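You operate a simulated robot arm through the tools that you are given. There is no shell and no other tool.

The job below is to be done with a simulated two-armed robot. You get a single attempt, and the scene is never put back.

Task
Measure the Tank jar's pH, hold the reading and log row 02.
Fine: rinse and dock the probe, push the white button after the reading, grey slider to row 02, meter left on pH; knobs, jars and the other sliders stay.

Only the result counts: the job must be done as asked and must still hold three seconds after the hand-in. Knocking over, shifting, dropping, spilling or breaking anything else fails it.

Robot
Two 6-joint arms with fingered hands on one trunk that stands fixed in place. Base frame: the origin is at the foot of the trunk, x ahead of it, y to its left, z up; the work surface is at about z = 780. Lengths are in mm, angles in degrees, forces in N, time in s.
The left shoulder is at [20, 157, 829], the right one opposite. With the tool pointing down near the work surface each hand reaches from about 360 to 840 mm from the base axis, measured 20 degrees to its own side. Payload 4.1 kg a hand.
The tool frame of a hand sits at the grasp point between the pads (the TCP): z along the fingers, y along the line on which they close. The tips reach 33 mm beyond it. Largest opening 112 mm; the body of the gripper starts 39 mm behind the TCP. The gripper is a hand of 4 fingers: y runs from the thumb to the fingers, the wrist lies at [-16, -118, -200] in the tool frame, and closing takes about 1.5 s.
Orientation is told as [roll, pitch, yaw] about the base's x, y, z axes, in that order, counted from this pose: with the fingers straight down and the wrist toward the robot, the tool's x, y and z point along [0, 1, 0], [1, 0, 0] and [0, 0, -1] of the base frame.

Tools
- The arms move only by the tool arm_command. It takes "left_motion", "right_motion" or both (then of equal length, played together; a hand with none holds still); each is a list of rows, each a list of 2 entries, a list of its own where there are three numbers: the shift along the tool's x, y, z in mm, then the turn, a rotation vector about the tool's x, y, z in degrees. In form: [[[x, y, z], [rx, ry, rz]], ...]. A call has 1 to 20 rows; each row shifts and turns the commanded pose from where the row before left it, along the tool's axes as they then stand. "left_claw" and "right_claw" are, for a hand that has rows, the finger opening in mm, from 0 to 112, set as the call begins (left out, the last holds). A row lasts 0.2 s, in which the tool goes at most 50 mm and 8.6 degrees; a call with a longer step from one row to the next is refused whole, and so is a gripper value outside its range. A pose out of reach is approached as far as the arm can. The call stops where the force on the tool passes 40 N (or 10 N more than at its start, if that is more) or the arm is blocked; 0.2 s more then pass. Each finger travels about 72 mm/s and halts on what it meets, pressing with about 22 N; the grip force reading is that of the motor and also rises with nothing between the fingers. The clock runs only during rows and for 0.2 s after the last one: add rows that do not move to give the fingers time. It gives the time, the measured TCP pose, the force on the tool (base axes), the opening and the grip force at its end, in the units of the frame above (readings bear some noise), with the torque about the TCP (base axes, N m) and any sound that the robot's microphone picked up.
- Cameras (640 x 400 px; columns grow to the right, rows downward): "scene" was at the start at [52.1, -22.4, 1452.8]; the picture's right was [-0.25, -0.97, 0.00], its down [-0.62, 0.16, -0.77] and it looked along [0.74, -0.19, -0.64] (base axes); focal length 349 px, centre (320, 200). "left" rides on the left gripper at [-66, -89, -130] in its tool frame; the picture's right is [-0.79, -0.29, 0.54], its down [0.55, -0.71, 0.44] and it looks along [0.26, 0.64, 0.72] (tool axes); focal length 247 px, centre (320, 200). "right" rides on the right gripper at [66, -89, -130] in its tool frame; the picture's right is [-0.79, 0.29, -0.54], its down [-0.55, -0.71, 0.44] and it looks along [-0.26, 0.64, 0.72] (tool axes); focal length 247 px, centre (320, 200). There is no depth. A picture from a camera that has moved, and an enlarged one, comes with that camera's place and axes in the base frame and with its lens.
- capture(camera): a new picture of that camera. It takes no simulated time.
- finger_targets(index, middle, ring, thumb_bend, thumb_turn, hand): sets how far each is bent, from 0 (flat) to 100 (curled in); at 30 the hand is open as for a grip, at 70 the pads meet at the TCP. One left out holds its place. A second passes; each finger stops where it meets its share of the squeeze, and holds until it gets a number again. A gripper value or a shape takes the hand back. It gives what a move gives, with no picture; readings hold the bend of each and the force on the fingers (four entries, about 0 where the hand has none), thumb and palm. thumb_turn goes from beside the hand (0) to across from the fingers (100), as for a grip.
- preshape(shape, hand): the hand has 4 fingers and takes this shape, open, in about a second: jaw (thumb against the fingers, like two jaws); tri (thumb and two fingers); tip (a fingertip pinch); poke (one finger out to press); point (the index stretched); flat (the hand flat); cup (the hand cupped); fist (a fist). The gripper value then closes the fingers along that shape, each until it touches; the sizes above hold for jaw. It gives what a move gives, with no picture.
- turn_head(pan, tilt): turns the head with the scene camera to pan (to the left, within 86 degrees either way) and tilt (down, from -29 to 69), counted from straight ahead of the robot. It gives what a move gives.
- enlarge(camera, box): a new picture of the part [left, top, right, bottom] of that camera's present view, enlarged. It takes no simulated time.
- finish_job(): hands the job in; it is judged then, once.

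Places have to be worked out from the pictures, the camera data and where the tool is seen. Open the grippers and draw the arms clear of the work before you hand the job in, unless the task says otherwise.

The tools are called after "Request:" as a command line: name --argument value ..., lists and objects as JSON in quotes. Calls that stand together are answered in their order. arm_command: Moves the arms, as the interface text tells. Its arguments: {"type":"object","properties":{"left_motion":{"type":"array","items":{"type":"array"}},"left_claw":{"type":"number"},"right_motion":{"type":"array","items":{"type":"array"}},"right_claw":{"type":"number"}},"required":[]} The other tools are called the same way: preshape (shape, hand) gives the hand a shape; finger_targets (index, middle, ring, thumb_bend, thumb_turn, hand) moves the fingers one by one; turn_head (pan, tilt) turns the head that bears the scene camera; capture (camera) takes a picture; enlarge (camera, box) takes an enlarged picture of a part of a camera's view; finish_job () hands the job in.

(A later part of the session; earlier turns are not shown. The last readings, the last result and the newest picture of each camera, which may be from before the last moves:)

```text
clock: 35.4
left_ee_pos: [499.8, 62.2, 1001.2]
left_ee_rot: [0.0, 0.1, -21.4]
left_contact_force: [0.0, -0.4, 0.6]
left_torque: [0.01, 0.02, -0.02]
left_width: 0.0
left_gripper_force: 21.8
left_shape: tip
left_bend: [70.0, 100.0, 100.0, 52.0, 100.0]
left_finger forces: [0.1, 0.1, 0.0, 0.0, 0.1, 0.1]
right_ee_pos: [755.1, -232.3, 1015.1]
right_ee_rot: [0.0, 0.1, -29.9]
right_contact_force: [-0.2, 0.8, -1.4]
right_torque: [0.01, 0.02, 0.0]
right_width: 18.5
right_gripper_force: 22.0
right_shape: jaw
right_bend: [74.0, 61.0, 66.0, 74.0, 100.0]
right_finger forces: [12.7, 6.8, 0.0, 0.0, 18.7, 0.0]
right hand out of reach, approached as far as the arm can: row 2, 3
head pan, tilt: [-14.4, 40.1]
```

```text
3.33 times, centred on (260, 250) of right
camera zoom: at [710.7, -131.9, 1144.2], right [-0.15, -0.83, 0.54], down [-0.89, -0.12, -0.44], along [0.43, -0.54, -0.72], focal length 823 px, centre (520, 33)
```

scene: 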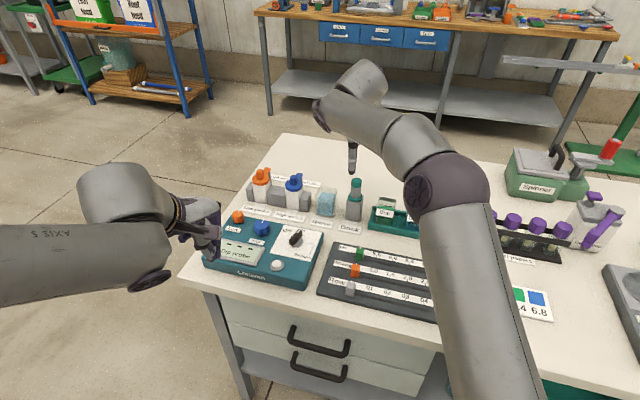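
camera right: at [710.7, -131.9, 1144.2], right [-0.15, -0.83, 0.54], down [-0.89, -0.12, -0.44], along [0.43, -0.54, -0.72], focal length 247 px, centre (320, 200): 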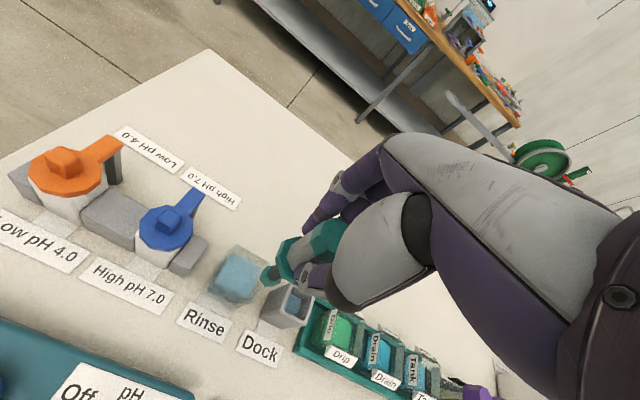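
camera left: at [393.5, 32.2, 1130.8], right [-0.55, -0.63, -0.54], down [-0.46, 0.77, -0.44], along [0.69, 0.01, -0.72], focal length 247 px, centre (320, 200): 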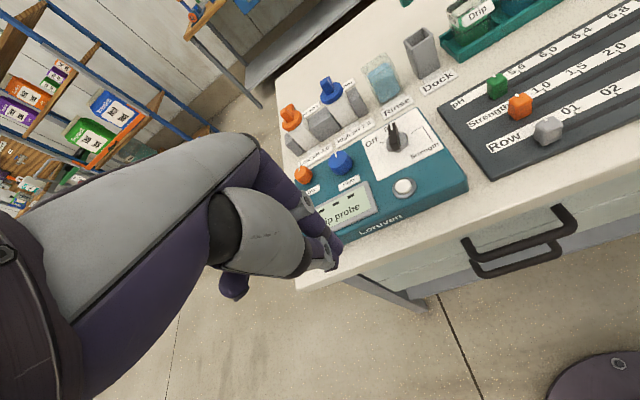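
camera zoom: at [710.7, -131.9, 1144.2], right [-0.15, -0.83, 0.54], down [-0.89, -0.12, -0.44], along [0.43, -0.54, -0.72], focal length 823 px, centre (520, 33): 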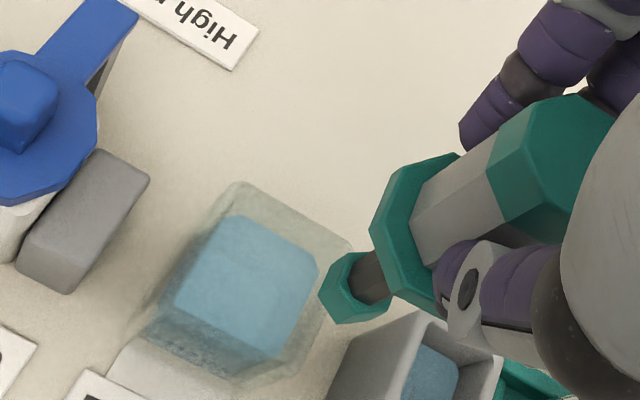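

The pose at this height is just out of reach, so the hand stopped at (755,-232). A lower height gives more reach; the tip still clears the rims, so I lower 28 mm and see where it settles.

Request:
arm_command --right_motion '[[[0, 0, 14], [0, 0, 0]], [[0, 0, 14], [0, 0, 0]], [[0, 0, 0], [0, 0, 0]], [[0, 0, 0], [0, 0, 0]]]'

Request:
enlarge --camera "right" --box '[170, 190, 350, 310]'

Request:
capture --camera "left"

```text
clock: 36.4
left_ee_pos: [501.6, 61.7, 1000.9]
left_ee_rot: [0.0, 0.1, -21.3]
left_contact_force: [-0.2, 0.4, -0.1]
left_torque: [0.02, -0.02, 0.0]
left_width: 0.0
left_gripper_force: 21.5
left_shape: tip
left_bend: [70.0, 100.0, 100.0, 52.0, 100.0]
left_finger forces: [0.0, 0.0, 0.1, 0.0, 0.1, 0.0]
right_ee_pos: [756.8, -231.9, 986.0]
right_ee_rot: [0.0, 0.0, -30.0]
right_contact_force: [-0.1, 1.0, -1.1]
right_torque: [-0.01, -0.01, -0.02]
right_width: 18.6
right_gripper_force: 22.0
right_shape: jaw
right_bend: [74.0, 61.0, 66.0, 74.0, 100.0]
right_finger forces: [12.8, 6.7, 0.1, 0.0, 18.7, 0.1]
head pan, tilt: [-14.4, 40.1]
```

```text
3.33 times, centred on (260, 250) of right
camera zoom: at [712.4, -131.5, 1116.3], right [-0.15, -0.83, 0.54], down [-0.89, -0.12, -0.44], along [0.43, -0.54, -0.72], focal length 823 px, centre (520, 33)
```

zoom: 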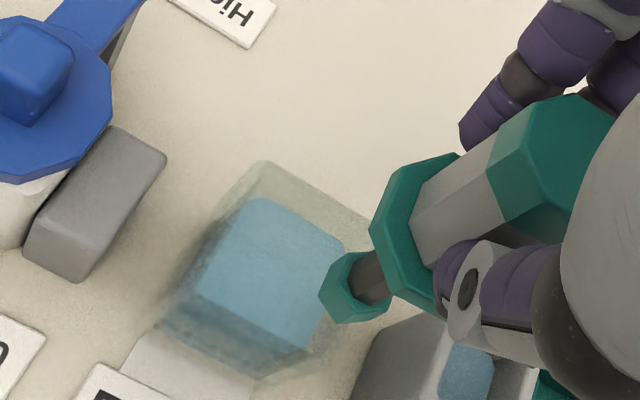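

```text
taken
camera left: at [393.5, 32.3, 1130.9], right [-0.55, -0.63, -0.54], down [-0.46, 0.77, -0.44], along [0.69, 0.01, -0.72], focal length 247 px, centre (320, 200)
```

left: 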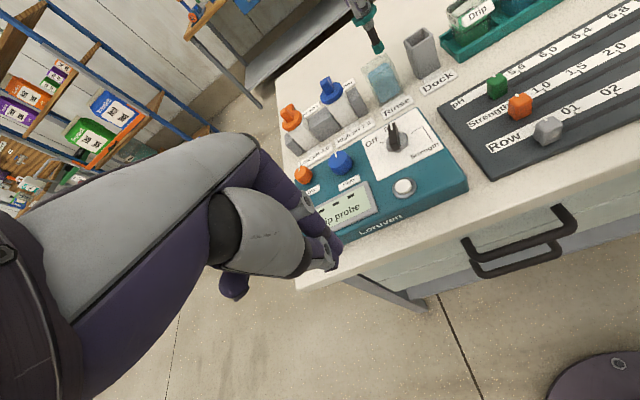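

The command holds where it was reached, and the tip is straight below the TCP. Rinse centre is about 18 mm further on; I move there while sinking to z≈976, keeping the tip about 15 mm above the rim.

Request:
arm_command --right_motion '[[[4.8, 4.1, 3.5], [0, 0, 0]], [[4.8, 4.1, 3.5], [0, 0, 0]], [[4.8, 4.1, 3.5], [0, 0, 0]], [[0, 0, 0], [0, 0, 0]]]'

Request:
enlarge --camera "right" --box '[170, 190, 350, 310]'

Request:
enlarge --camera "left" --box '[310, 0, 450, 110]'

```text
clock: 37.4
left_ee_pos: [500.3, 62.7, 1001.4]
left_ee_rot: [0.0, 0.0, -21.3]
left_contact_force: [-0.4, -0.6, 0.1]
left_torque: [0.04, 0.01, -0.03]
left_width: 0.0
left_gripper_force: 21.5
left_shape: tip
left_bend: [70.0, 100.0, 100.0, 52.0, 100.0]
left_finger forces: [0.0, 0.1, 0.0, 0.0, 0.0, 0.1]
right_ee_pos: [768.7, -224.4, 974.2]
right_ee_rot: [0.0, 0.0, -30.0]
right_contact_force: [0.2, 0.2, -1.0]
right_torque: [-0.01, -0.04, -0.02]
right_width: 18.7
right_gripper_force: 21.6
right_shape: jaw
right_bend: [74.0, 61.0, 66.0, 74.0, 100.0]
right_finger forces: [12.8, 6.8, 0.0, 0.0, 18.7, 0.0]
right hand out of reach, approached as far as the arm can: row 3
head pan, tilt: [-14.4, 40.1]
```

```text
3.33 times, centred on (260, 250) of right
camera zoom: at [724.0, -123.6, 1104.0], right [-0.15, -0.83, 0.54], down [-0.89, -0.12, -0.44], along [0.43, -0.54, -0.72], focal length 823 px, centre (520, 33)
```

zoom: 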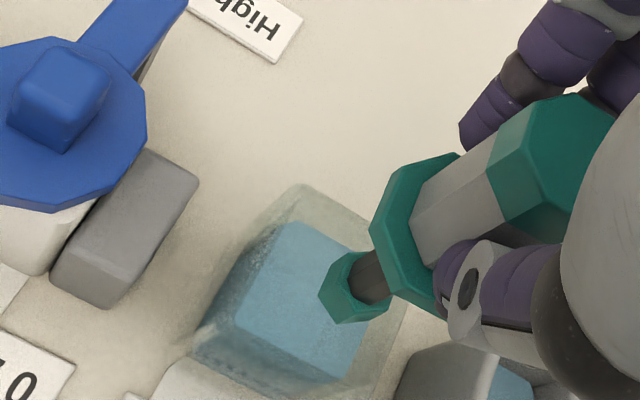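

```text
3.64 times, centred on (380, 55) of left
camera zoom: at [393.5, 32.3, 1130.9], right [-0.55, -0.63, -0.54], down [-0.46, 0.77, -0.44], along [0.69, 0.01, -0.72], focal length 898 px, centre (102, 727)
```

zoom: 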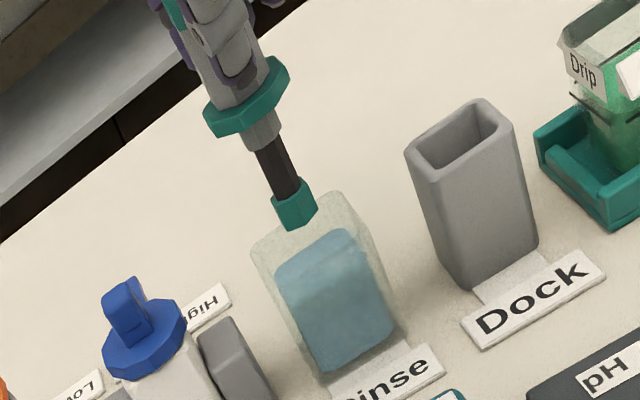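

The tip is over the Rinse opening, about 6 mm short of centre. I descend with a small forward correction, checking force halfway.

Request:
arm_command --right_motion '[[[0.5, 1.3, 7], [0, 0, 0]], [[0.5, 1.3, 7], [0, 0, 0]], [[0.5, 1.3, 7], [0, 0, 0]], [[0, 0, 5], [0, 0, 0]], [[0, 0, 0], [0, 0, 0]]]'

Request:
enlarge --camera "right" --box '[170, 190, 350, 310]'

Request:
enlarge --camera "left" --box '[310, 0, 450, 110]'

```text
clock: 38.6
left_ee_pos: [500.5, 61.3, 1001.4]
left_ee_rot: [0.1, 0.1, -21.3]
left_contact_force: [0.2, 0.1, 1.0]
left_torque: [0.0, -0.01, -0.01]
left_width: 0.0
left_gripper_force: 22.3
left_shape: tip
left_bend: [70.0, 100.0, 100.0, 52.0, 100.0]
left_finger forces: [0.0, 0.0, 0.0, 0.0, 0.1, 0.0]
right_ee_pos: [772.5, -225.4, 947.6]
right_ee_rot: [0.0, 0.0, -30.0]
right_contact_force: [-0.3, -0.7, -1.0]
right_torque: [0.01, 0.02, 0.01]
right_width: 18.7
right_gripper_force: 22.0
right_shape: jaw
right_bend: [74.0, 61.0, 66.0, 74.0, 100.0]
right_finger forces: [12.7, 6.8, 0.1, 0.0, 18.7, 0.0]
head pan, tilt: [-14.4, 40.1]
```

```text
3.33 times, centred on (260, 250) of right
camera zoom: at [728.0, -124.5, 1077.7], right [-0.15, -0.83, 0.54], down [-0.89, -0.12, -0.44], along [0.43, -0.54, -0.72], focal length 823 px, centre (520, 33)
```

zoom: 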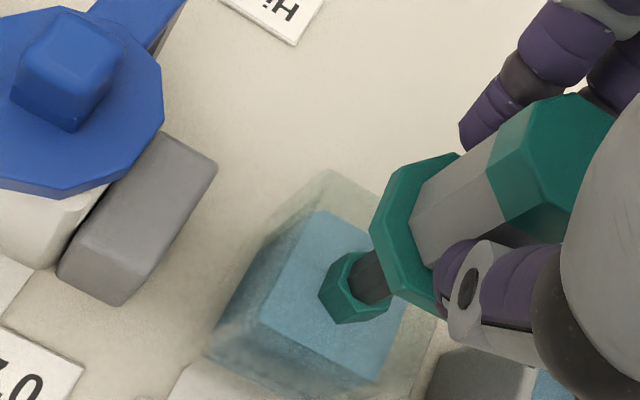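

```text
3.64 times, centred on (380, 55) of left
camera zoom: at [393.5, 32.3, 1130.9], right [-0.55, -0.63, -0.54], down [-0.46, 0.77, -0.44], along [0.69, 0.01, -0.72], focal length 898 px, centre (102, 727)
```

zoom: 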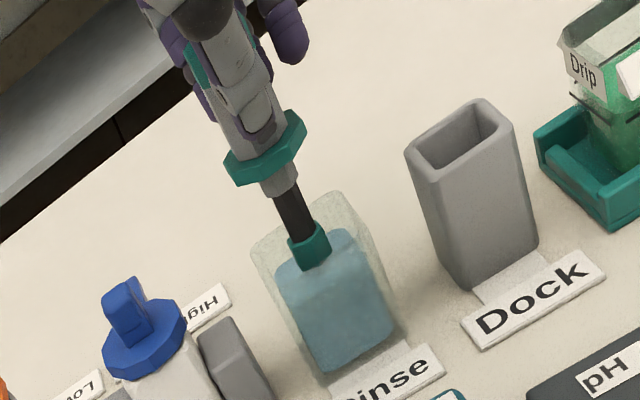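

The tip is in the middle of the opening, just at the water. I lower 28 mm more and keep it there a moment.

Request:
arm_command --right_motion '[[[0.5, 0.5, 7], [0, 0, 0]], [[0, 0.5, 7], [0, 0, 0]], [[0, 0, 7], [0, 0, 0]], [[0, 0, 7], [0, 0, 0]], [[0, 0, 0], [0, 0, 0]], [[0, 0, 0], [0, 0, 0]], [[0, 0, 0], [0, 0, 0]], [[0, 0, 0], [0, 0, 0]], [[0, 0, 0], [0, 0, 0]], [[0, 0, 0], [0, 0, 0]], [[0, 0, 0], [0, 0, 0]], [[0, 0, 0], [0, 0, 0]]]'

Request:
enlarge --camera "left" --box '[310, 0, 450, 110]'

Request:
capture --camera "left"

Request:
enlarge --camera "scene" --box '[190, 190, 340, 300]'

```text
clock: 41.2
left_ee_pos: [500.6, 62.1, 1000.9]
left_ee_rot: [0.0, -0.1, -21.3]
left_contact_force: [0.7, 0.0, 0.6]
left_torque: [-0.01, 0.0, 0.01]
left_width: 0.1
left_gripper_force: 21.5
left_shape: tip
left_bend: [70.0, 100.0, 100.0, 52.0, 100.0]
left_finger forces: [0.0, 0.0, 0.0, 0.0, 0.0, 0.0]
right_ee_pos: [773.5, -224.6, 920.8]
right_ee_rot: [0.0, 0.0, -30.1]
right_contact_force: [0.5, -0.7, -1.0]
right_torque: [0.02, 0.05, -0.01]
right_width: 18.8
right_gripper_force: 21.6
right_shape: jaw
right_bend: [74.0, 61.0, 66.0, 74.0, 100.0]
right_finger forces: [12.7, 6.9, 0.0, 0.1, 18.6, 0.1]
head pan, tilt: [-14.4, 40.1]
```

```text
3.64 times, centred on (380, 55) of left
camera zoom: at [393.5, 32.3, 1130.9], right [-0.55, -0.63, -0.54], down [-0.46, 0.77, -0.44], along [0.69, 0.01, -0.72], focal length 898 px, centre (102, 727)
```

zoom: 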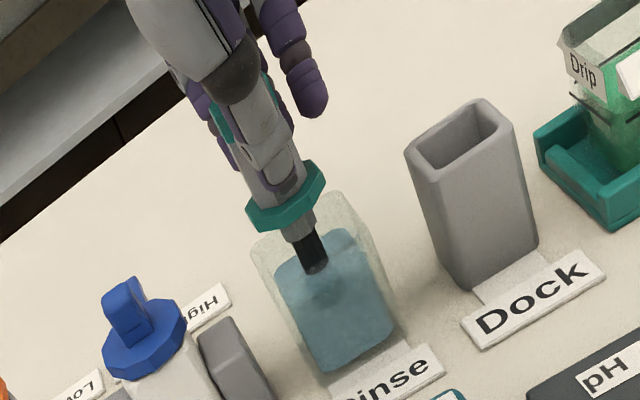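

```text
taken
camera left: at [393.5, 32.3, 1130.9], right [-0.55, -0.63, -0.54], down [-0.46, 0.77, -0.44], along [0.69, 0.01, -0.72], focal length 247 px, centre (320, 200)
```

left: 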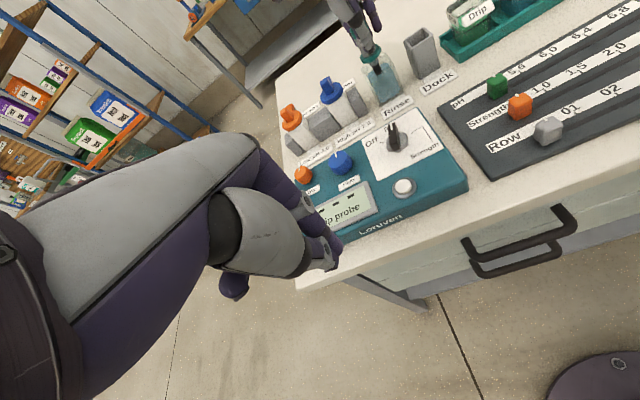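

```text
3.64 times, centred on (265, 245) of scene
camera zoom: at [52.1, -22.4, 1452.8], right [-0.25, -0.97, 0.0], down [-0.62, 0.16, -0.77], along [0.74, -0.19, -0.64], focal length 1271 px, centre (520, 36)
```

zoom: 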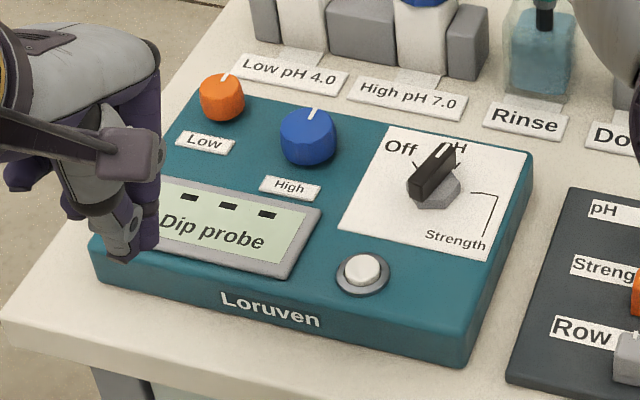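

Rinsed; the meter still asks to dip. I raise the probe and carry it high over the dock and jars to above the Tank jar.

Request:
arm_command --right_motion '[[[0, 0, -12], [0, 0, 0]], [[0, 0, -12], [0, 0, 0]], [[0, 0, -13], [0, 0, 0]], [[0, 0, -13], [0, 0, 0]], [[-19.2, -0.6, -9.75], [0, 0, 0]], [[-19.2, -0.6, -9.75], [0, 0, 0]], [[-19.2, -0.6, -9.75], [0, 0, 0]], [[-19.2, -0.6, -9.75], [0, 0, 0]], [[0, 0, 0], [0, 0, 0]]]'

Request:
arm_command --right_motion '[[[-25, -0.5, 0], [0, 0, 0]], [[-32, -0.6, 0.6], [0, 0, 0]], [[-32, -0.6, 0.6], [0, 0, 0]], [[-32, -0.6, 0.6], [0, 0, 0]], [[-32, -0.6, 0.6], [0, 0, 0]], [[-32, -0.6, 0.6], [0, 0, 0]], [[-32, -0.6, 0.6], [0, 0, 0]], [[-22, -0.6, 0.6], [0, 0, 0]], [[-11, 0, 0], [0, 0, 0]], [[0, 0, 0], [0, 0, 0]], [[0, 0, 0], [0, 0, 0]]]'

Request:
capture --camera "right"

Request:
capture --camera "scene"

```text
clock: 43.2
left_ee_pos: [501.0, 61.5, 999.6]
left_ee_rot: [0.0, 0.0, -21.3]
left_contact_force: [0.6, -0.7, 0.2]
left_torque: [-0.01, 0.04, 0.04]
left_width: 0.0
left_gripper_force: 22.1
left_shape: tip
left_bend: [70.0, 100.0, 100.0, 52.0, 100.0]
left_finger forces: [0.1, 0.1, 0.0, 0.1, 0.1, 0.1]
right_ee_pos: [729.6, -289.0, 1010.4]
right_ee_rot: [0.0, 0.0, -30.0]
right_contact_force: [0.2, -0.4, -1.3]
right_torque: [0.01, 0.02, -0.01]
right_width: 18.7
right_gripper_force: 21.5
right_shape: jaw
right_bend: [74.0, 61.0, 66.0, 75.0, 100.0]
right_finger forces: [12.9, 6.9, 0.0, 0.1, 18.6, 0.1]
right hand out of reach, approached as far as the arm can: row 4
head pan, tilt: [-14.4, 40.1]
```

```text
clock: 45.6
left_ee_pos: [500.0, 62.1, 1000.6]
left_ee_rot: [0.0, 0.1, -21.3]
left_contact_force: [-1.1, -0.3, -0.2]
left_torque: [-0.01, -0.02, 0.01]
left_width: 0.3
left_gripper_force: 21.6
left_shape: tip
left_bend: [70.0, 100.0, 100.0, 52.0, 100.0]
left_finger forces: [0.1, 0.0, 0.0, 0.0, 0.0, 0.0]
right_ee_pos: [600.2, -503.6, 1005.0]
right_ee_rot: [0.1, 0.0, -30.1]
right_contact_force: [-0.4, 0.4, -1.1]
right_torque: [-0.01, 0.04, -0.02]
right_width: 18.8
right_gripper_force: 21.7
right_shape: jaw
right_bend: [74.0, 61.0, 66.0, 75.0, 100.0]
right_finger forces: [13.1, 7.3, 0.0, 0.1, 18.5, 0.0]
head pan, tilt: [-14.4, 40.1]
```

```text
taken
camera right: at [555.6, -403.4, 1134.1], right [-0.15, -0.83, 0.54], down [-0.89, -0.12, -0.44], along [0.43, -0.54, -0.72], focal length 247 px, centre (320, 200)
```

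right: 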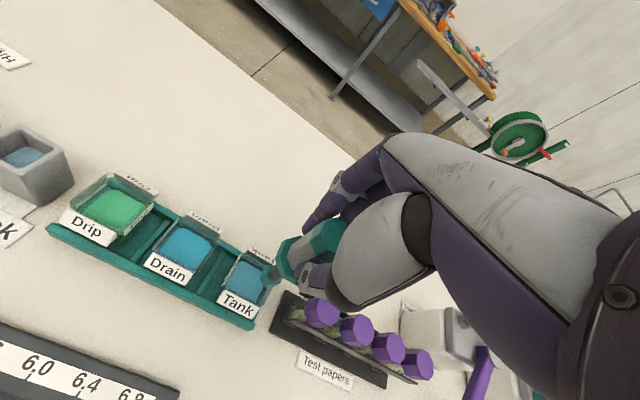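

```text
taken
```

scene: 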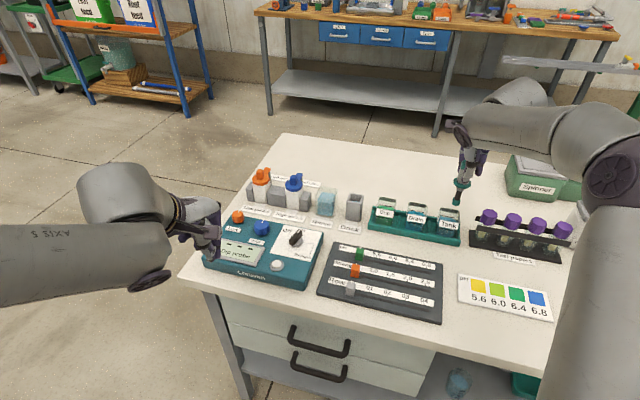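

The probe is near the Tank jar. I enlarge both views to fix the jar's rim and line the tip up.

Request:
enlarge --camera "right" --box '[190, 210, 330, 320]'

Request:
enlarge --camera "scene" --box '[400, 160, 500, 260]'

```text
3.64 times, centred on (260, 265) of right
camera zoom: at [555.6, -403.4, 1134.1], right [-0.15, -0.83, 0.54], down [-0.89, -0.12, -0.44], along [0.43, -0.54, -0.72], focal length 898 px, centre (538, -36)
```

zoom: 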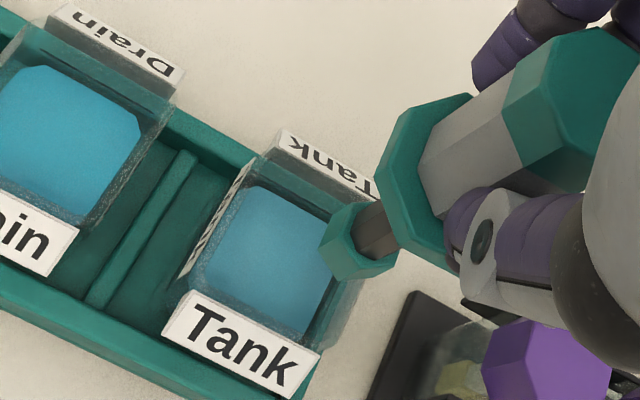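

```text
4.00 times, centred on (450, 210) of scene
camera zoom: at [52.1, -22.4, 1452.8], right [-0.25, -0.97, 0.0], down [-0.62, 0.16, -0.77], along [0.74, -0.19, -0.64], focal length 1398 px, centre (-200, 160)
```

zoom: 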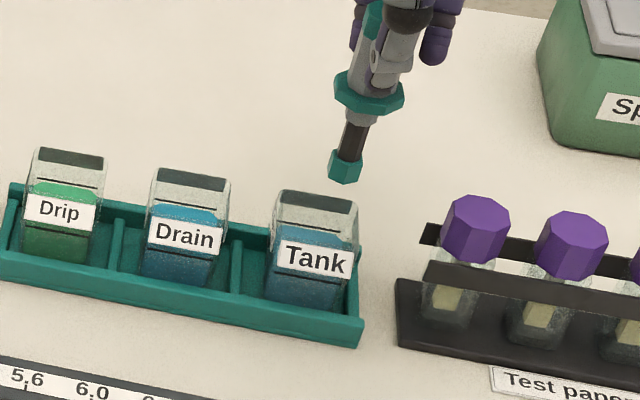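

Request:
enlarge --camera "right" --box '[220, 230, 310, 320]'

Request:
enlarge --camera "scene" --box '[425, 190, 475, 250]'

```text
4.44 times, centred on (265, 275) of right
camera zoom: at [555.6, -403.4, 1134.1], right [-0.15, -0.83, 0.54], down [-0.89, -0.12, -0.44], along [0.43, -0.54, -0.72], focal length 1098 px, centre (564, -133)
```

zoom: 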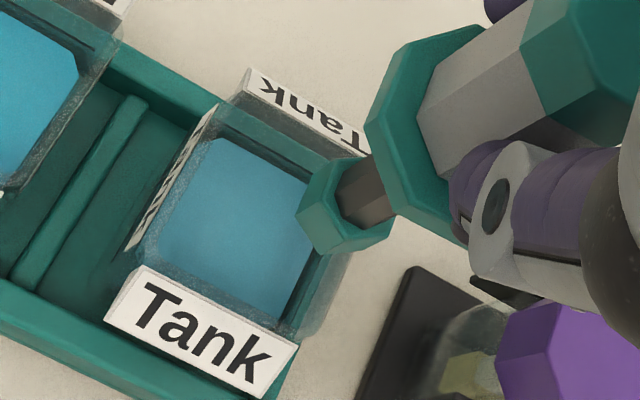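

```text
6.67 times, centred on (450, 220) of scene
camera zoom: at [52.1, -22.4, 1452.8], right [-0.25, -0.97, 0.0], down [-0.62, 0.16, -0.77], along [0.74, -0.19, -0.64], focal length 2330 px, centre (-547, 67)
```

zoom: 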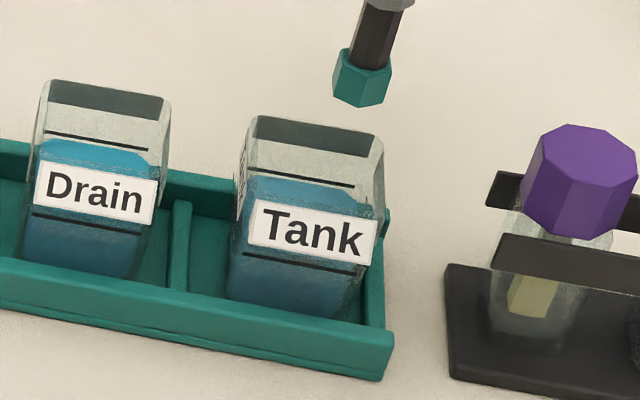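

Tank centre works out at about (605,-504) with the liquid at z≈826; the tip is about 7 mm short of it. I shift forward and descend until the tip is just at the rim, then check.

Request:
arm_command --right_motion '[[[1.8, 3, 0], [0, 0, 0]], [[1.7, 3, 0], [0, 0, 0]], [[0, 0, 10], [0, 0, 0]], [[0, 0, 10], [0, 0, 0]], [[0, 0, 10], [0, 0, 0]], [[0, 0, 0], [0, 0, 0]], [[0, 0, 0], [0, 0, 0]]]'

Request:
enlarge --camera "right" --box '[220, 230, 310, 320]'

Request:
enlarge --camera "scene" --box '[425, 180, 475, 240]'

```text
clock: 47.2
left_ee_pos: [501.2, 62.3, 1000.9]
left_ee_rot: [0.1, 0.0, -21.2]
left_contact_force: [-0.1, 0.1, -0.2]
left_torque: [0.0, -0.02, -0.03]
left_width: 0.0
left_gripper_force: 22.3
left_shape: tip
left_bend: [70.0, 100.0, 100.0, 52.0, 100.0]
left_finger forces: [0.0, 0.1, 0.0, 0.1, 0.0, 0.0]
right_ee_pos: [609.0, -502.5, 975.9]
right_ee_rot: [0.1, -0.1, -29.9]
right_contact_force: [0.2, 0.2, -1.2]
right_torque: [0.01, 0.0, 0.02]
right_width: 18.8
right_gripper_force: 22.0
right_shape: jaw
right_bend: [74.0, 61.0, 66.0, 75.0, 100.0]
right_finger forces: [13.0, 7.3, 0.1, 0.0, 18.6, 0.0]
head pan, tilt: [-14.4, 40.1]
```

```text
4.44 times, centred on (265, 275) of right
camera zoom: at [563.9, -403.1, 1104.1], right [-0.15, -0.83, 0.54], down [-0.89, -0.12, -0.44], along [0.43, -0.54, -0.72], focal length 1098 px, centre (564, -133)
```

zoom: 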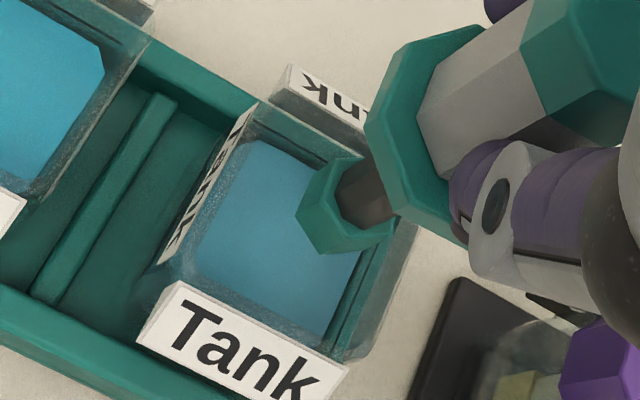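

```text
6.67 times, centred on (450, 210) of scene
camera zoom: at [52.1, -22.4, 1452.8], right [-0.25, -0.97, 0.0], down [-0.62, 0.16, -0.77], along [0.74, -0.19, -0.64], focal length 2330 px, centre (-547, 133)
```

zoom: 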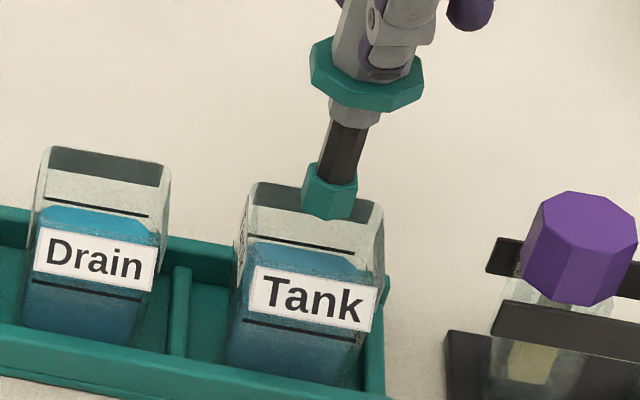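

The tip is centred over the Tank opening. I descend slowly into it, checking the force on the way.

Request:
arm_command --right_motion '[[[0, 0, 6], [0, 0, 0]], [[0, 0, 7], [0, 0, 0]], [[0, 0, 7], [0, 0, 0]], [[0, 0, 7], [0, 0, 0]], [[0, 0, 0], [0, 0, 0]]]'

Request:
enlarge --camera "right" --box '[220, 230, 310, 320]'

Request:
enlarge --camera "scene" --box '[425, 180, 475, 240]'

```text
clock: 48.4
left_ee_pos: [500.9, 61.1, 1001.8]
left_ee_rot: [0.0, -0.1, -21.4]
left_contact_force: [1.0, 0.0, 0.4]
left_torque: [0.01, 0.01, 0.01]
left_width: 0.4
left_gripper_force: 21.7
left_shape: tip
left_bend: [70.0, 100.0, 100.0, 52.0, 100.0]
left_finger forces: [0.0, 0.0, 0.1, 0.1, 0.0, 0.1]
right_ee_pos: [607.5, -502.5, 946.7]
right_ee_rot: [0.1, -0.1, -30.0]
right_contact_force: [-0.1, -0.7, -1.8]
right_torque: [0.0, 0.01, 0.0]
right_width: 18.6
right_gripper_force: 22.6
right_shape: jaw
right_bend: [74.0, 61.0, 66.0, 75.0, 100.0]
right_finger forces: [13.0, 7.4, 0.1, 0.0, 18.4, 0.0]
head pan, tilt: [-14.4, 40.1]
```

```text
4.44 times, centred on (265, 275) of right
camera zoom: at [562.9, -402.2, 1076.9], right [-0.15, -0.83, 0.54], down [-0.89, -0.12, -0.44], along [0.43, -0.54, -0.72], focal length 1098 px, centre (564, -133)
```

zoom: 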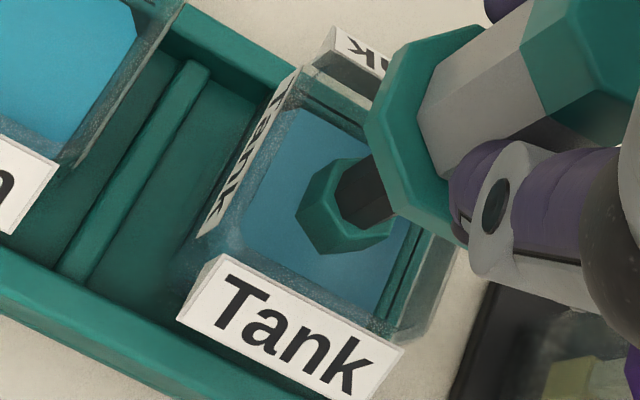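

```text
6.67 times, centred on (450, 210) of scene
camera zoom: at [52.1, -22.4, 1452.8], right [-0.25, -0.97, 0.0], down [-0.62, 0.16, -0.77], along [0.74, -0.19, -0.64], focal length 2330 px, centre (-547, 133)
```

zoom: 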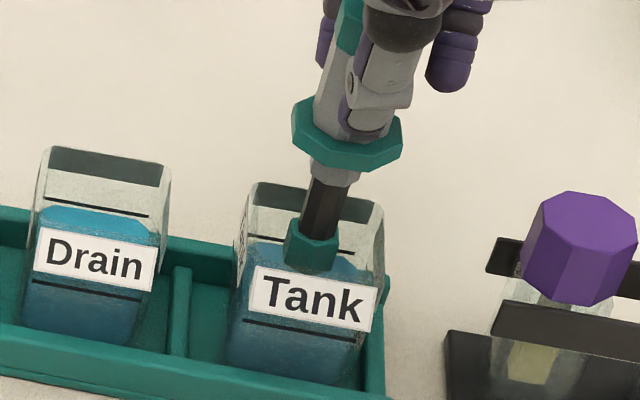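

Well centred and no contact. I lower another 26 mm into the liquid and hold.

Request:
arm_command --right_motion '[[[0, 0, 7], [0, 0, 0]], [[0, 0, 7], [0, 0, 0]], [[0, 0, 7], [0, 0, 0]], [[0, 0, 5], [0, 0, 0]], [[0, 0, 0], [0, 0, 0]], [[0, 0, 0], [0, 0, 0]]]'

Request:
enlarge --camera "scene" --box '[190, 190, 340, 300]'

Request:
enlarge --camera "scene" --box '[425, 180, 475, 240]'

```text
clock: 49.8
left_ee_pos: [501.4, 61.6, 1001.3]
left_ee_rot: [0.0, -0.1, -21.3]
left_contact_force: [0.7, 0.4, 0.0]
left_torque: [-0.03, -0.02, -0.02]
left_width: 0.1
left_gripper_force: 22.0
left_shape: tip
left_bend: [70.0, 100.0, 100.0, 52.0, 100.0]
left_finger forces: [0.0, 0.0, 0.1, 0.0, 0.0, 0.0]
right_ee_pos: [607.0, -502.8, 921.6]
right_ee_rot: [0.0, -0.1, -30.0]
right_contact_force: [-0.3, 0.2, -1.3]
right_torque: [-0.02, 0.01, 0.0]
right_width: 18.7
right_gripper_force: 22.3
right_shape: jaw
right_bend: [74.0, 61.0, 66.0, 75.0, 100.0]
right_finger forces: [13.0, 7.4, 0.0, 0.1, 18.4, 0.0]
head pan, tilt: [-14.4, 40.1]
```

```text
3.64 times, centred on (265, 245) of scene
camera zoom: at [52.1, -22.4, 1452.8], right [-0.25, -0.97, 0.0], down [-0.62, 0.16, -0.77], along [0.74, -0.19, -0.64], focal length 1271 px, centre (520, 36)
```

zoom: 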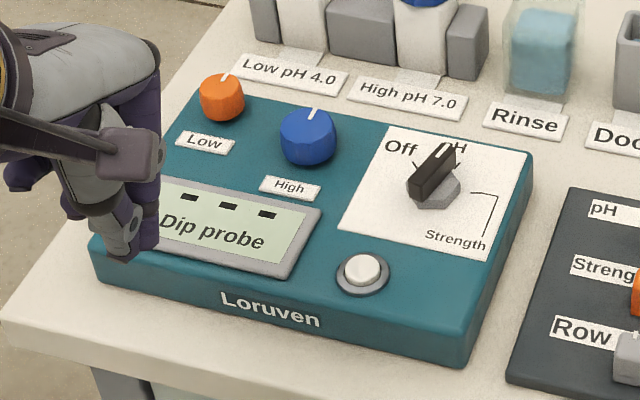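

```text
6.67 times, centred on (450, 210) of scene
camera zoom: at [52.1, -22.4, 1452.8], right [-0.25, -0.97, 0.0], down [-0.62, 0.16, -0.77], along [0.74, -0.19, -0.64], focal length 2330 px, centre (-547, 133)
```

zoom: 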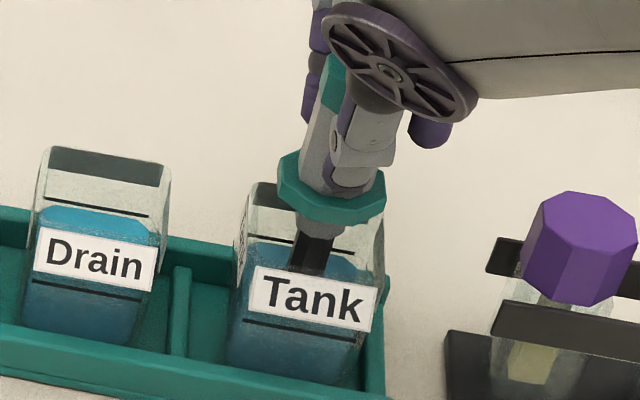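

The tip is in the liquid but the display still asks to dip. I wait a second and look again.

Request:
arm_command --right_motion '[[[0, 0, 3], [0, 0, 0]], [[0, 0, 0], [0, 0, 0]], [[0, 0, 0], [0, 0, 0]], [[0, 0, 0], [0, 0, 0]], [[0, 0, 0], [0, 0, 0]]]'

Request:
enlarge --camera "scene" --box '[190, 190, 340, 300]'

Request:
enlarge --camera "right" --box '[200, 210, 310, 320]'

```text
clock: 51.0
left_ee_pos: [500.2, 61.4, 1001.1]
left_ee_rot: [0.0, 0.0, -21.3]
left_contact_force: [-0.2, 0.5, 0.4]
left_torque: [-0.05, -0.01, 0.01]
left_width: 0.0
left_gripper_force: 22.2
left_shape: tip
left_bend: [70.0, 100.0, 100.0, 52.0, 100.0]
left_finger forces: [0.0, 0.1, 0.0, 0.0, 0.0, 0.0]
right_ee_pos: [606.4, -502.3, 918.0]
right_ee_rot: [0.1, 0.0, -30.0]
right_contact_force: [-0.4, -0.2, -0.5]
right_torque: [-0.04, 0.02, -0.01]
right_width: 18.6
right_gripper_force: 22.3
right_shape: jaw
right_bend: [74.0, 61.0, 66.0, 75.0, 100.0]
right_finger forces: [13.0, 7.4, 0.1, 0.0, 18.6, 0.0]
head pan, tilt: [-14.4, 40.1]
```

```text
3.64 times, centred on (265, 245) of scene
camera zoom: at [52.1, -22.4, 1452.8], right [-0.25, -0.97, 0.0], down [-0.62, 0.16, -0.77], along [0.74, -0.19, -0.64], focal length 1271 px, centre (520, 36)
```

zoom: 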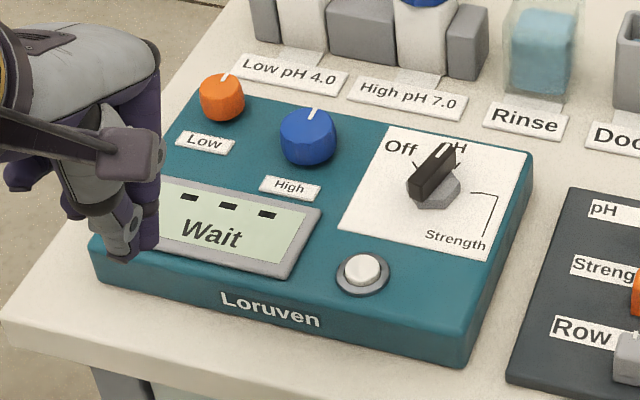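

```text
3.64 times, centred on (255, 265) of right
camera zoom: at [562.1, -402.6, 1047.6], right [-0.15, -0.83, 0.54], down [-0.89, -0.12, -0.44], along [0.43, -0.54, -0.72], focal length 898 px, centre (556, -36)
```

zoom: 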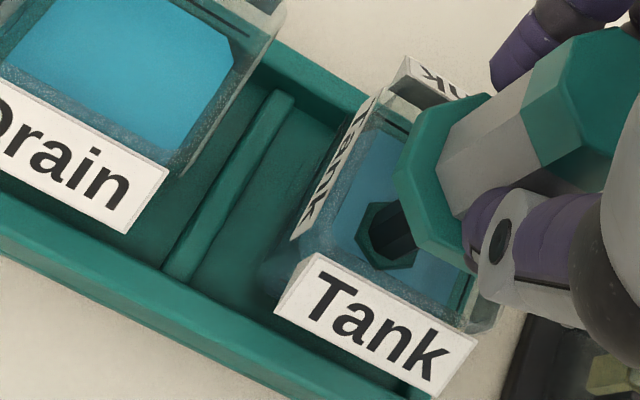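

The display now reads "Wait". While it settles, I bring the left hand over the white button with the right held still.

Request:
arm_command --left_motion '[[[-20.2, 28.7, 20], [0, 0, 0]], [[-20.2, 28.7, 25], [0, 0, 0]], [[-20.2, 28.7, 25], [0, 0, 0]], [[-20.2, 28.7, 25], [0, 0, 0]], [[0, 0, 0], [0, 0, 0]], [[0, 0, 0], [0, 0, 0]]]'

Request:
capture --camera "left"

Request:
enlarge --camera "scene" --box '[190, 190, 340, 300]'

```text
clock: 52.4
left_ee_pos: [579.3, -56.9, 907.2]
left_ee_rot: [0.0, 0.1, -21.3]
left_contact_force: [-0.1, 0.2, 0.4]
left_torque: [-0.01, -0.01, -0.02]
left_width: 0.0
left_gripper_force: 22.1
left_shape: tip
left_bend: [70.0, 100.0, 100.0, 52.0, 100.0]
left_finger forces: [0.0, 0.1, 0.1, 0.0, 0.0, 0.0]
right_ee_pos: [606.9, -502.9, 918.4]
right_ee_rot: [0.0, 0.0, -30.0]
right_contact_force: [-0.4, 0.1, -0.8]
right_torque: [-0.01, -0.01, 0.0]
right_width: 18.6
right_gripper_force: 21.9
right_shape: jaw
right_bend: [74.0, 61.0, 66.0, 75.0, 100.0]
right_finger forces: [13.0, 7.4, 0.0, 0.1, 18.5, 0.0]
head pan, tilt: [-14.4, 40.1]
```

```text
taken
camera left: at [471.9, -86.2, 1036.3], right [-0.55, -0.63, -0.54], down [-0.46, 0.77, -0.44], along [0.69, 0.01, -0.72], focal length 247 px, centre (320, 200)
```

left: 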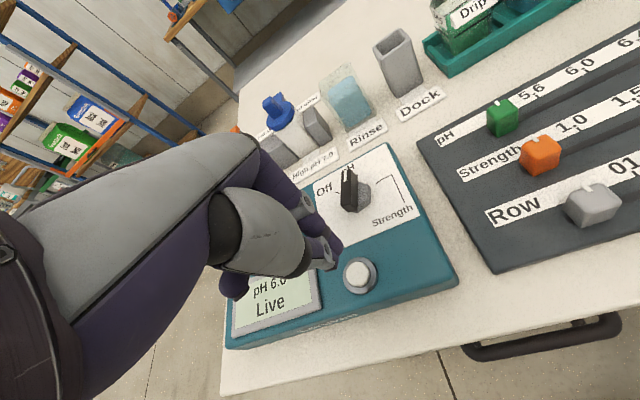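

```text
3.64 times, centred on (265, 245) of scene
camera zoom: at [52.1, -22.4, 1452.8], right [-0.25, -0.97, 0.0], down [-0.62, 0.16, -0.77], along [0.74, -0.19, -0.64], focal length 1271 px, centre (520, 36)
```

zoom: 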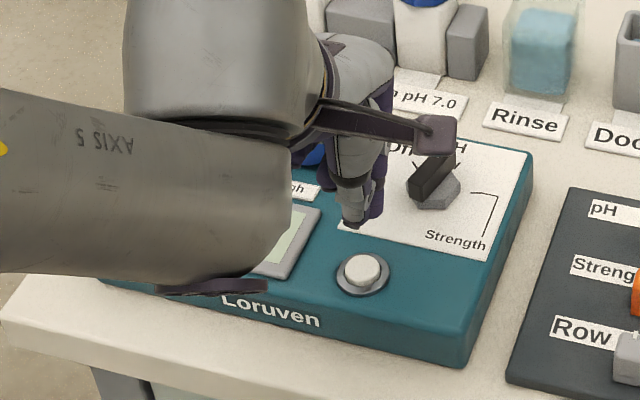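

The meter shows "pH 6.0 Live". I zoom to read it and to line the fingertip up with the button.

Request:
enlarge --camera "left" --box '[220, 200, 400, 340]'

Request:
enlarge --camera "scene" --box '[255, 225, 305, 285]'

```text
2.86 times, centred on (310, 270) of left
camera zoom: at [471.9, -86.2, 1036.3], right [-0.55, -0.63, -0.54], down [-0.46, 0.77, -0.44], along [0.69, 0.01, -0.72], focal length 706 px, centre (349, 0)
```

zoom: 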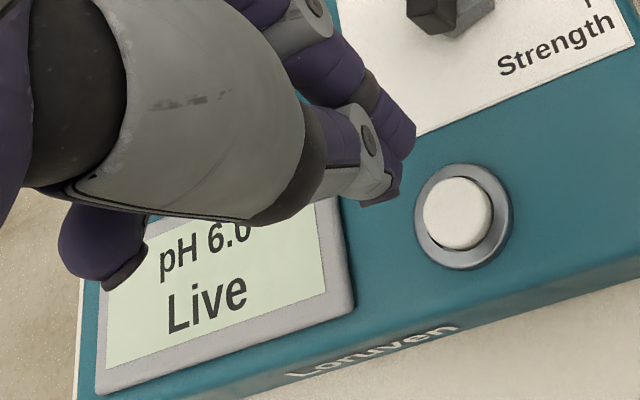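

```text
6.67 times, centred on (280, 255) of scene
camera zoom: at [52.1, -22.4, 1452.8], right [-0.25, -0.97, 0.0], down [-0.62, 0.16, -0.77], along [0.74, -0.19, -0.64], focal length 2330 px, centre (587, -167)
```

zoom: 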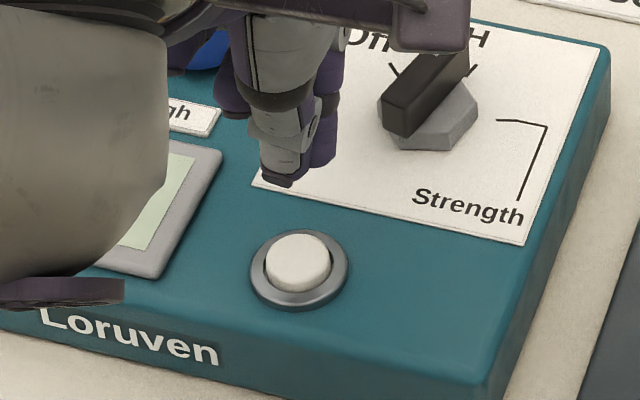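

The meter reads pH 6.0 Live, the button top is at about (573,-54.6,831) and the pinch tips are about 30 mm below the TCP. I align and lower to just above the button.

Request:
arm_command --left_motion '[[[1.9, -1.7, 8], [0, 0, 0]], [[0, 0, 12], [0, 0, 0]], [[0, 0, 10], [0, 0, 0]], [[0, 0, 6], [0, 0, 0]], [[0, 0, 0], [0, 0, 0]], [[0, 0, 0], [0, 0, 0]]]'

Request:
enlarge --camera "left" --box '[220, 200, 400, 340]'

Request:
enlarge --camera "scene" --box '[255, 225, 305, 285]'

```text
clock: 53.8
left_ee_pos: [577.4, -55.8, 869.6]
left_ee_rot: [0.1, 0.0, -21.3]
left_contact_force: [0.1, -1.0, -0.4]
left_torque: [0.0, -0.01, 0.03]
left_width: 0.1
left_gripper_force: 21.6
left_shape: tip
left_bend: [70.0, 100.0, 100.0, 52.0, 100.0]
left_finger forces: [0.0, 0.1, 0.0, 0.0, 0.0, 0.1]
right_ee_pos: [607.2, -501.6, 918.9]
right_ee_rot: [-0.1, 0.0, -29.9]
right_contact_force: [-0.2, -0.5, -1.5]
right_torque: [0.02, -0.01, 0.03]
right_width: 18.4
right_gripper_force: 22.0
right_shape: jaw
right_bend: [74.0, 61.0, 66.0, 75.0, 100.0]
right_finger forces: [13.1, 7.4, 0.0, 0.1, 18.5, 0.1]
head pan, tilt: [-14.4, 40.1]
```

```text
2.86 times, centred on (310, 270) of left
camera zoom: at [470.0, -84.8, 999.5], right [-0.55, -0.63, -0.54], down [-0.46, 0.77, -0.44], along [0.69, 0.01, -0.72], focal length 706 px, centre (349, 0)
```

zoom: 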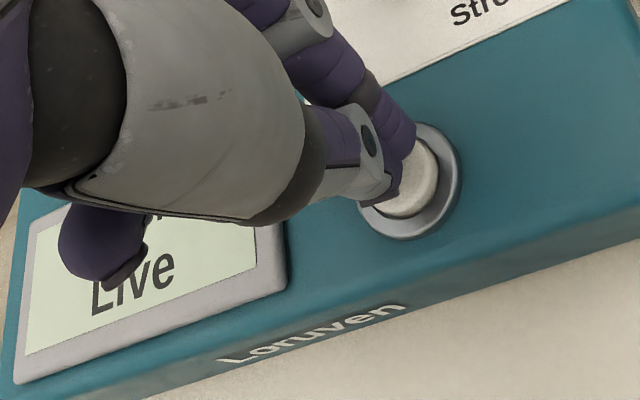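

```text
6.67 times, centred on (280, 255) of scene
camera zoom: at [52.1, -22.4, 1452.8], right [-0.25, -0.97, 0.0], down [-0.62, 0.16, -0.77], along [0.74, -0.19, -0.64], focal length 2330 px, centre (587, -167)
```

zoom: 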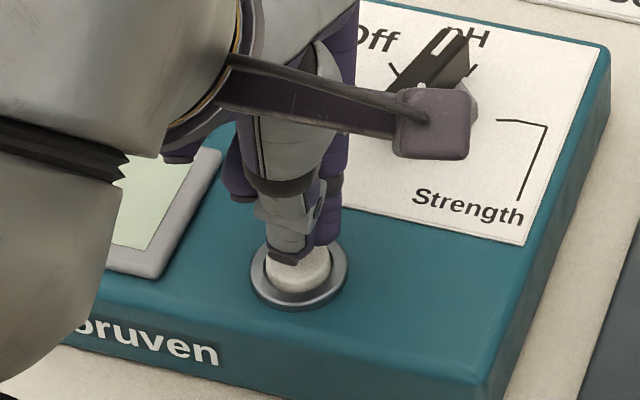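

The tips are over the button, about 8 mm above. I press down in small steps and read the force.

Request:
arm_command --left_motion '[[[-1, 0, 3], [0, 0, 0]], [[0, 0, 2], [0, 0, 0]], [[0, 0, 2], [0, 0, 0]], [[0, 0, 2], [0, 0, 0]], [[0, 0, 2], [0, 0, 0]], [[0, 0, 2], [0, 0, 0]], [[0, 0, 0], [0, 0, 0]]]'

Request:
enlarge --camera "left" --box '[200, 200, 400, 340]'

Request:
enlarge --camera "scene" --box '[255, 225, 305, 285]'

```text
clock: 55.4
left_ee_pos: [578.2, -54.3, 858.2]
left_ee_rot: [0.0, -0.1, -21.3]
left_contact_force: [-2.0, 0.2, 16.2]
left_torque: [0.04, 0.16, -0.03]
left_width: 0.1
left_gripper_force: 22.2
left_shape: tip
left_bend: [70.0, 100.0, 100.0, 52.0, 100.0]
left_finger forces: [0.0, 0.1, 0.0, 0.0, 0.0, 0.0]
right_ee_pos: [605.3, -503.2, 919.0]
right_ee_rot: [0.0, 0.0, -30.0]
right_contact_force: [-0.5, 0.5, -1.1]
right_torque: [0.02, -0.01, -0.03]
right_width: 18.7
right_gripper_force: 21.7
right_shape: jaw
right_bend: [74.0, 61.0, 66.0, 75.0, 100.0]
right_finger forces: [13.2, 7.3, 0.0, 0.0, 18.4, 0.0]
head pan, tilt: [-14.4, 40.1]
heard: click
```

```text
2.86 times, centred on (300, 270) of left
camera zoom: at [469.9, -84.9, 987.1], right [-0.55, -0.63, -0.54], down [-0.46, 0.77, -0.44], along [0.69, 0.01, -0.72], focal length 706 px, centre (377, 0)
```

zoom: 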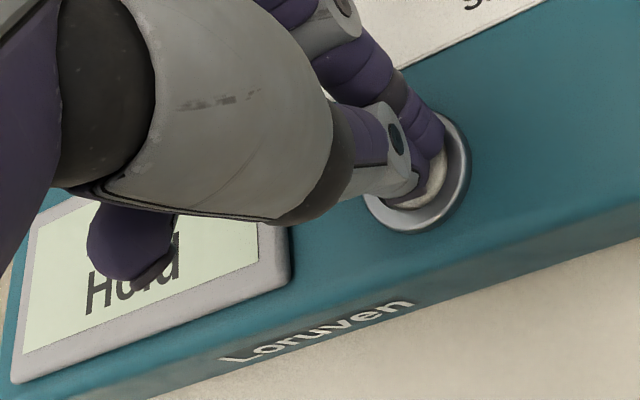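

```text
6.67 times, centred on (280, 255) of scene
camera zoom: at [51.7, -22.4, 1452.8], right [-0.25, -0.97, 0.0], down [-0.62, 0.16, -0.77], along [0.74, -0.19, -0.64], focal length 2330 px, centre (587, -167)
```

zoom: 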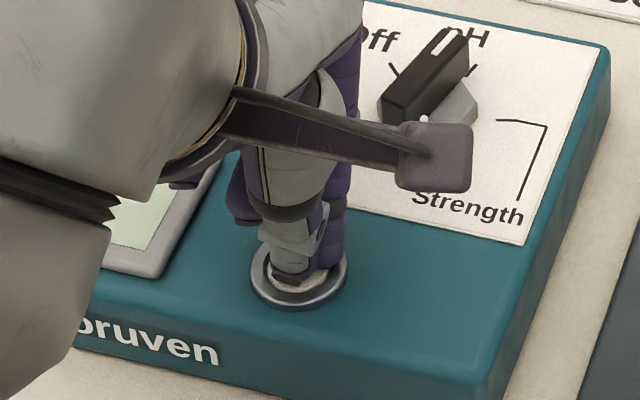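

A click was heard and the display shows "Hold". I raise the left hand straight up and draw it back.

Request:
arm_command --left_motion '[[[0, 0, -10], [0, 0, 0]], [[0, 0, -20], [0, 0, 0]], [[0, 0, -30], [0, 0, 0]], [[10, -10, -40], [0, 0, 0]], [[20, -28, -25], [0, 0, 0]], [[20, -28, -15], [0, 0, 0]], [[20, -28, -5], [0, 0, 0]], [[15, -20, 0], [0, 0, 0]], [[0, 0, 0], [0, 0, 0]]]'

Request:
enlarge --camera "scene" --box '[190, 190, 340, 300]'

Request:
enlarge --camera "left" --box '[280, 130, 460, 260]'

```text
clock: 57.4
left_ee_pos: [500.7, 64.7, 998.0]
left_ee_rot: [0.0, 0.1, -21.3]
left_contact_force: [0.1, 0.0, 0.1]
left_torque: [0.03, 0.0, -0.01]
left_width: 0.0
left_gripper_force: 22.1
left_shape: tip
left_bend: [70.0, 100.0, 100.0, 52.0, 100.0]
left_finger forces: [0.0, 0.0, 0.0, 0.1, 0.0, 0.1]
right_ee_pos: [606.8, -503.5, 917.2]
right_ee_rot: [-0.1, 0.0, -30.0]
right_contact_force: [-0.6, 1.2, -0.9]
right_torque: [0.04, -0.02, 0.01]
right_width: 18.5
right_gripper_force: 21.8
right_shape: jaw
right_bend: [74.0, 61.0, 66.0, 75.0, 100.0]
right_finger forces: [13.0, 7.4, 0.1, 0.0, 18.5, 0.0]
head pan, tilt: [-14.4, 40.1]
```

```text
3.64 times, centred on (265, 245) of scene
camera zoom: at [52.2, -22.5, 1452.8], right [-0.25, -0.97, 0.0], down [-0.62, 0.16, -0.76], along [0.74, -0.19, -0.64], focal length 1271 px, centre (520, 36)
```

zoom: 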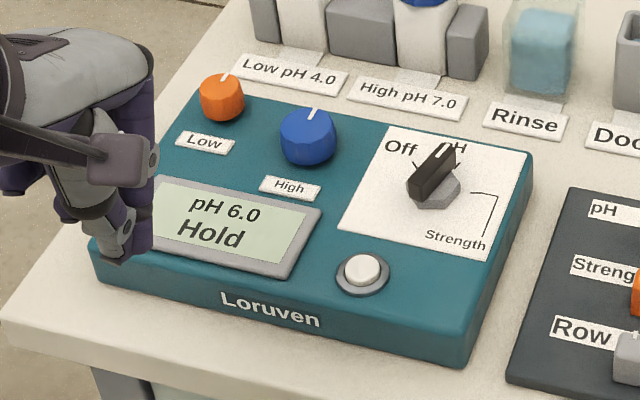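

```text
3.08 times, centred on (370, 195) of left
camera zoom: at [394.6, 35.8, 1128.0], right [-0.55, -0.63, -0.54], down [-0.46, 0.77, -0.44], along [0.69, 0.01, -0.72], focal length 760 px, centre (166, 215)
```

zoom: 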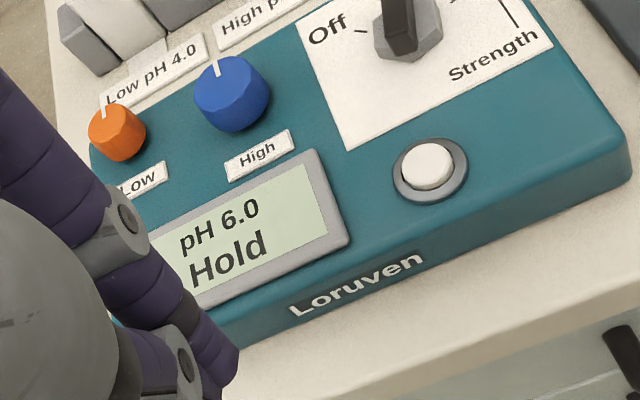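

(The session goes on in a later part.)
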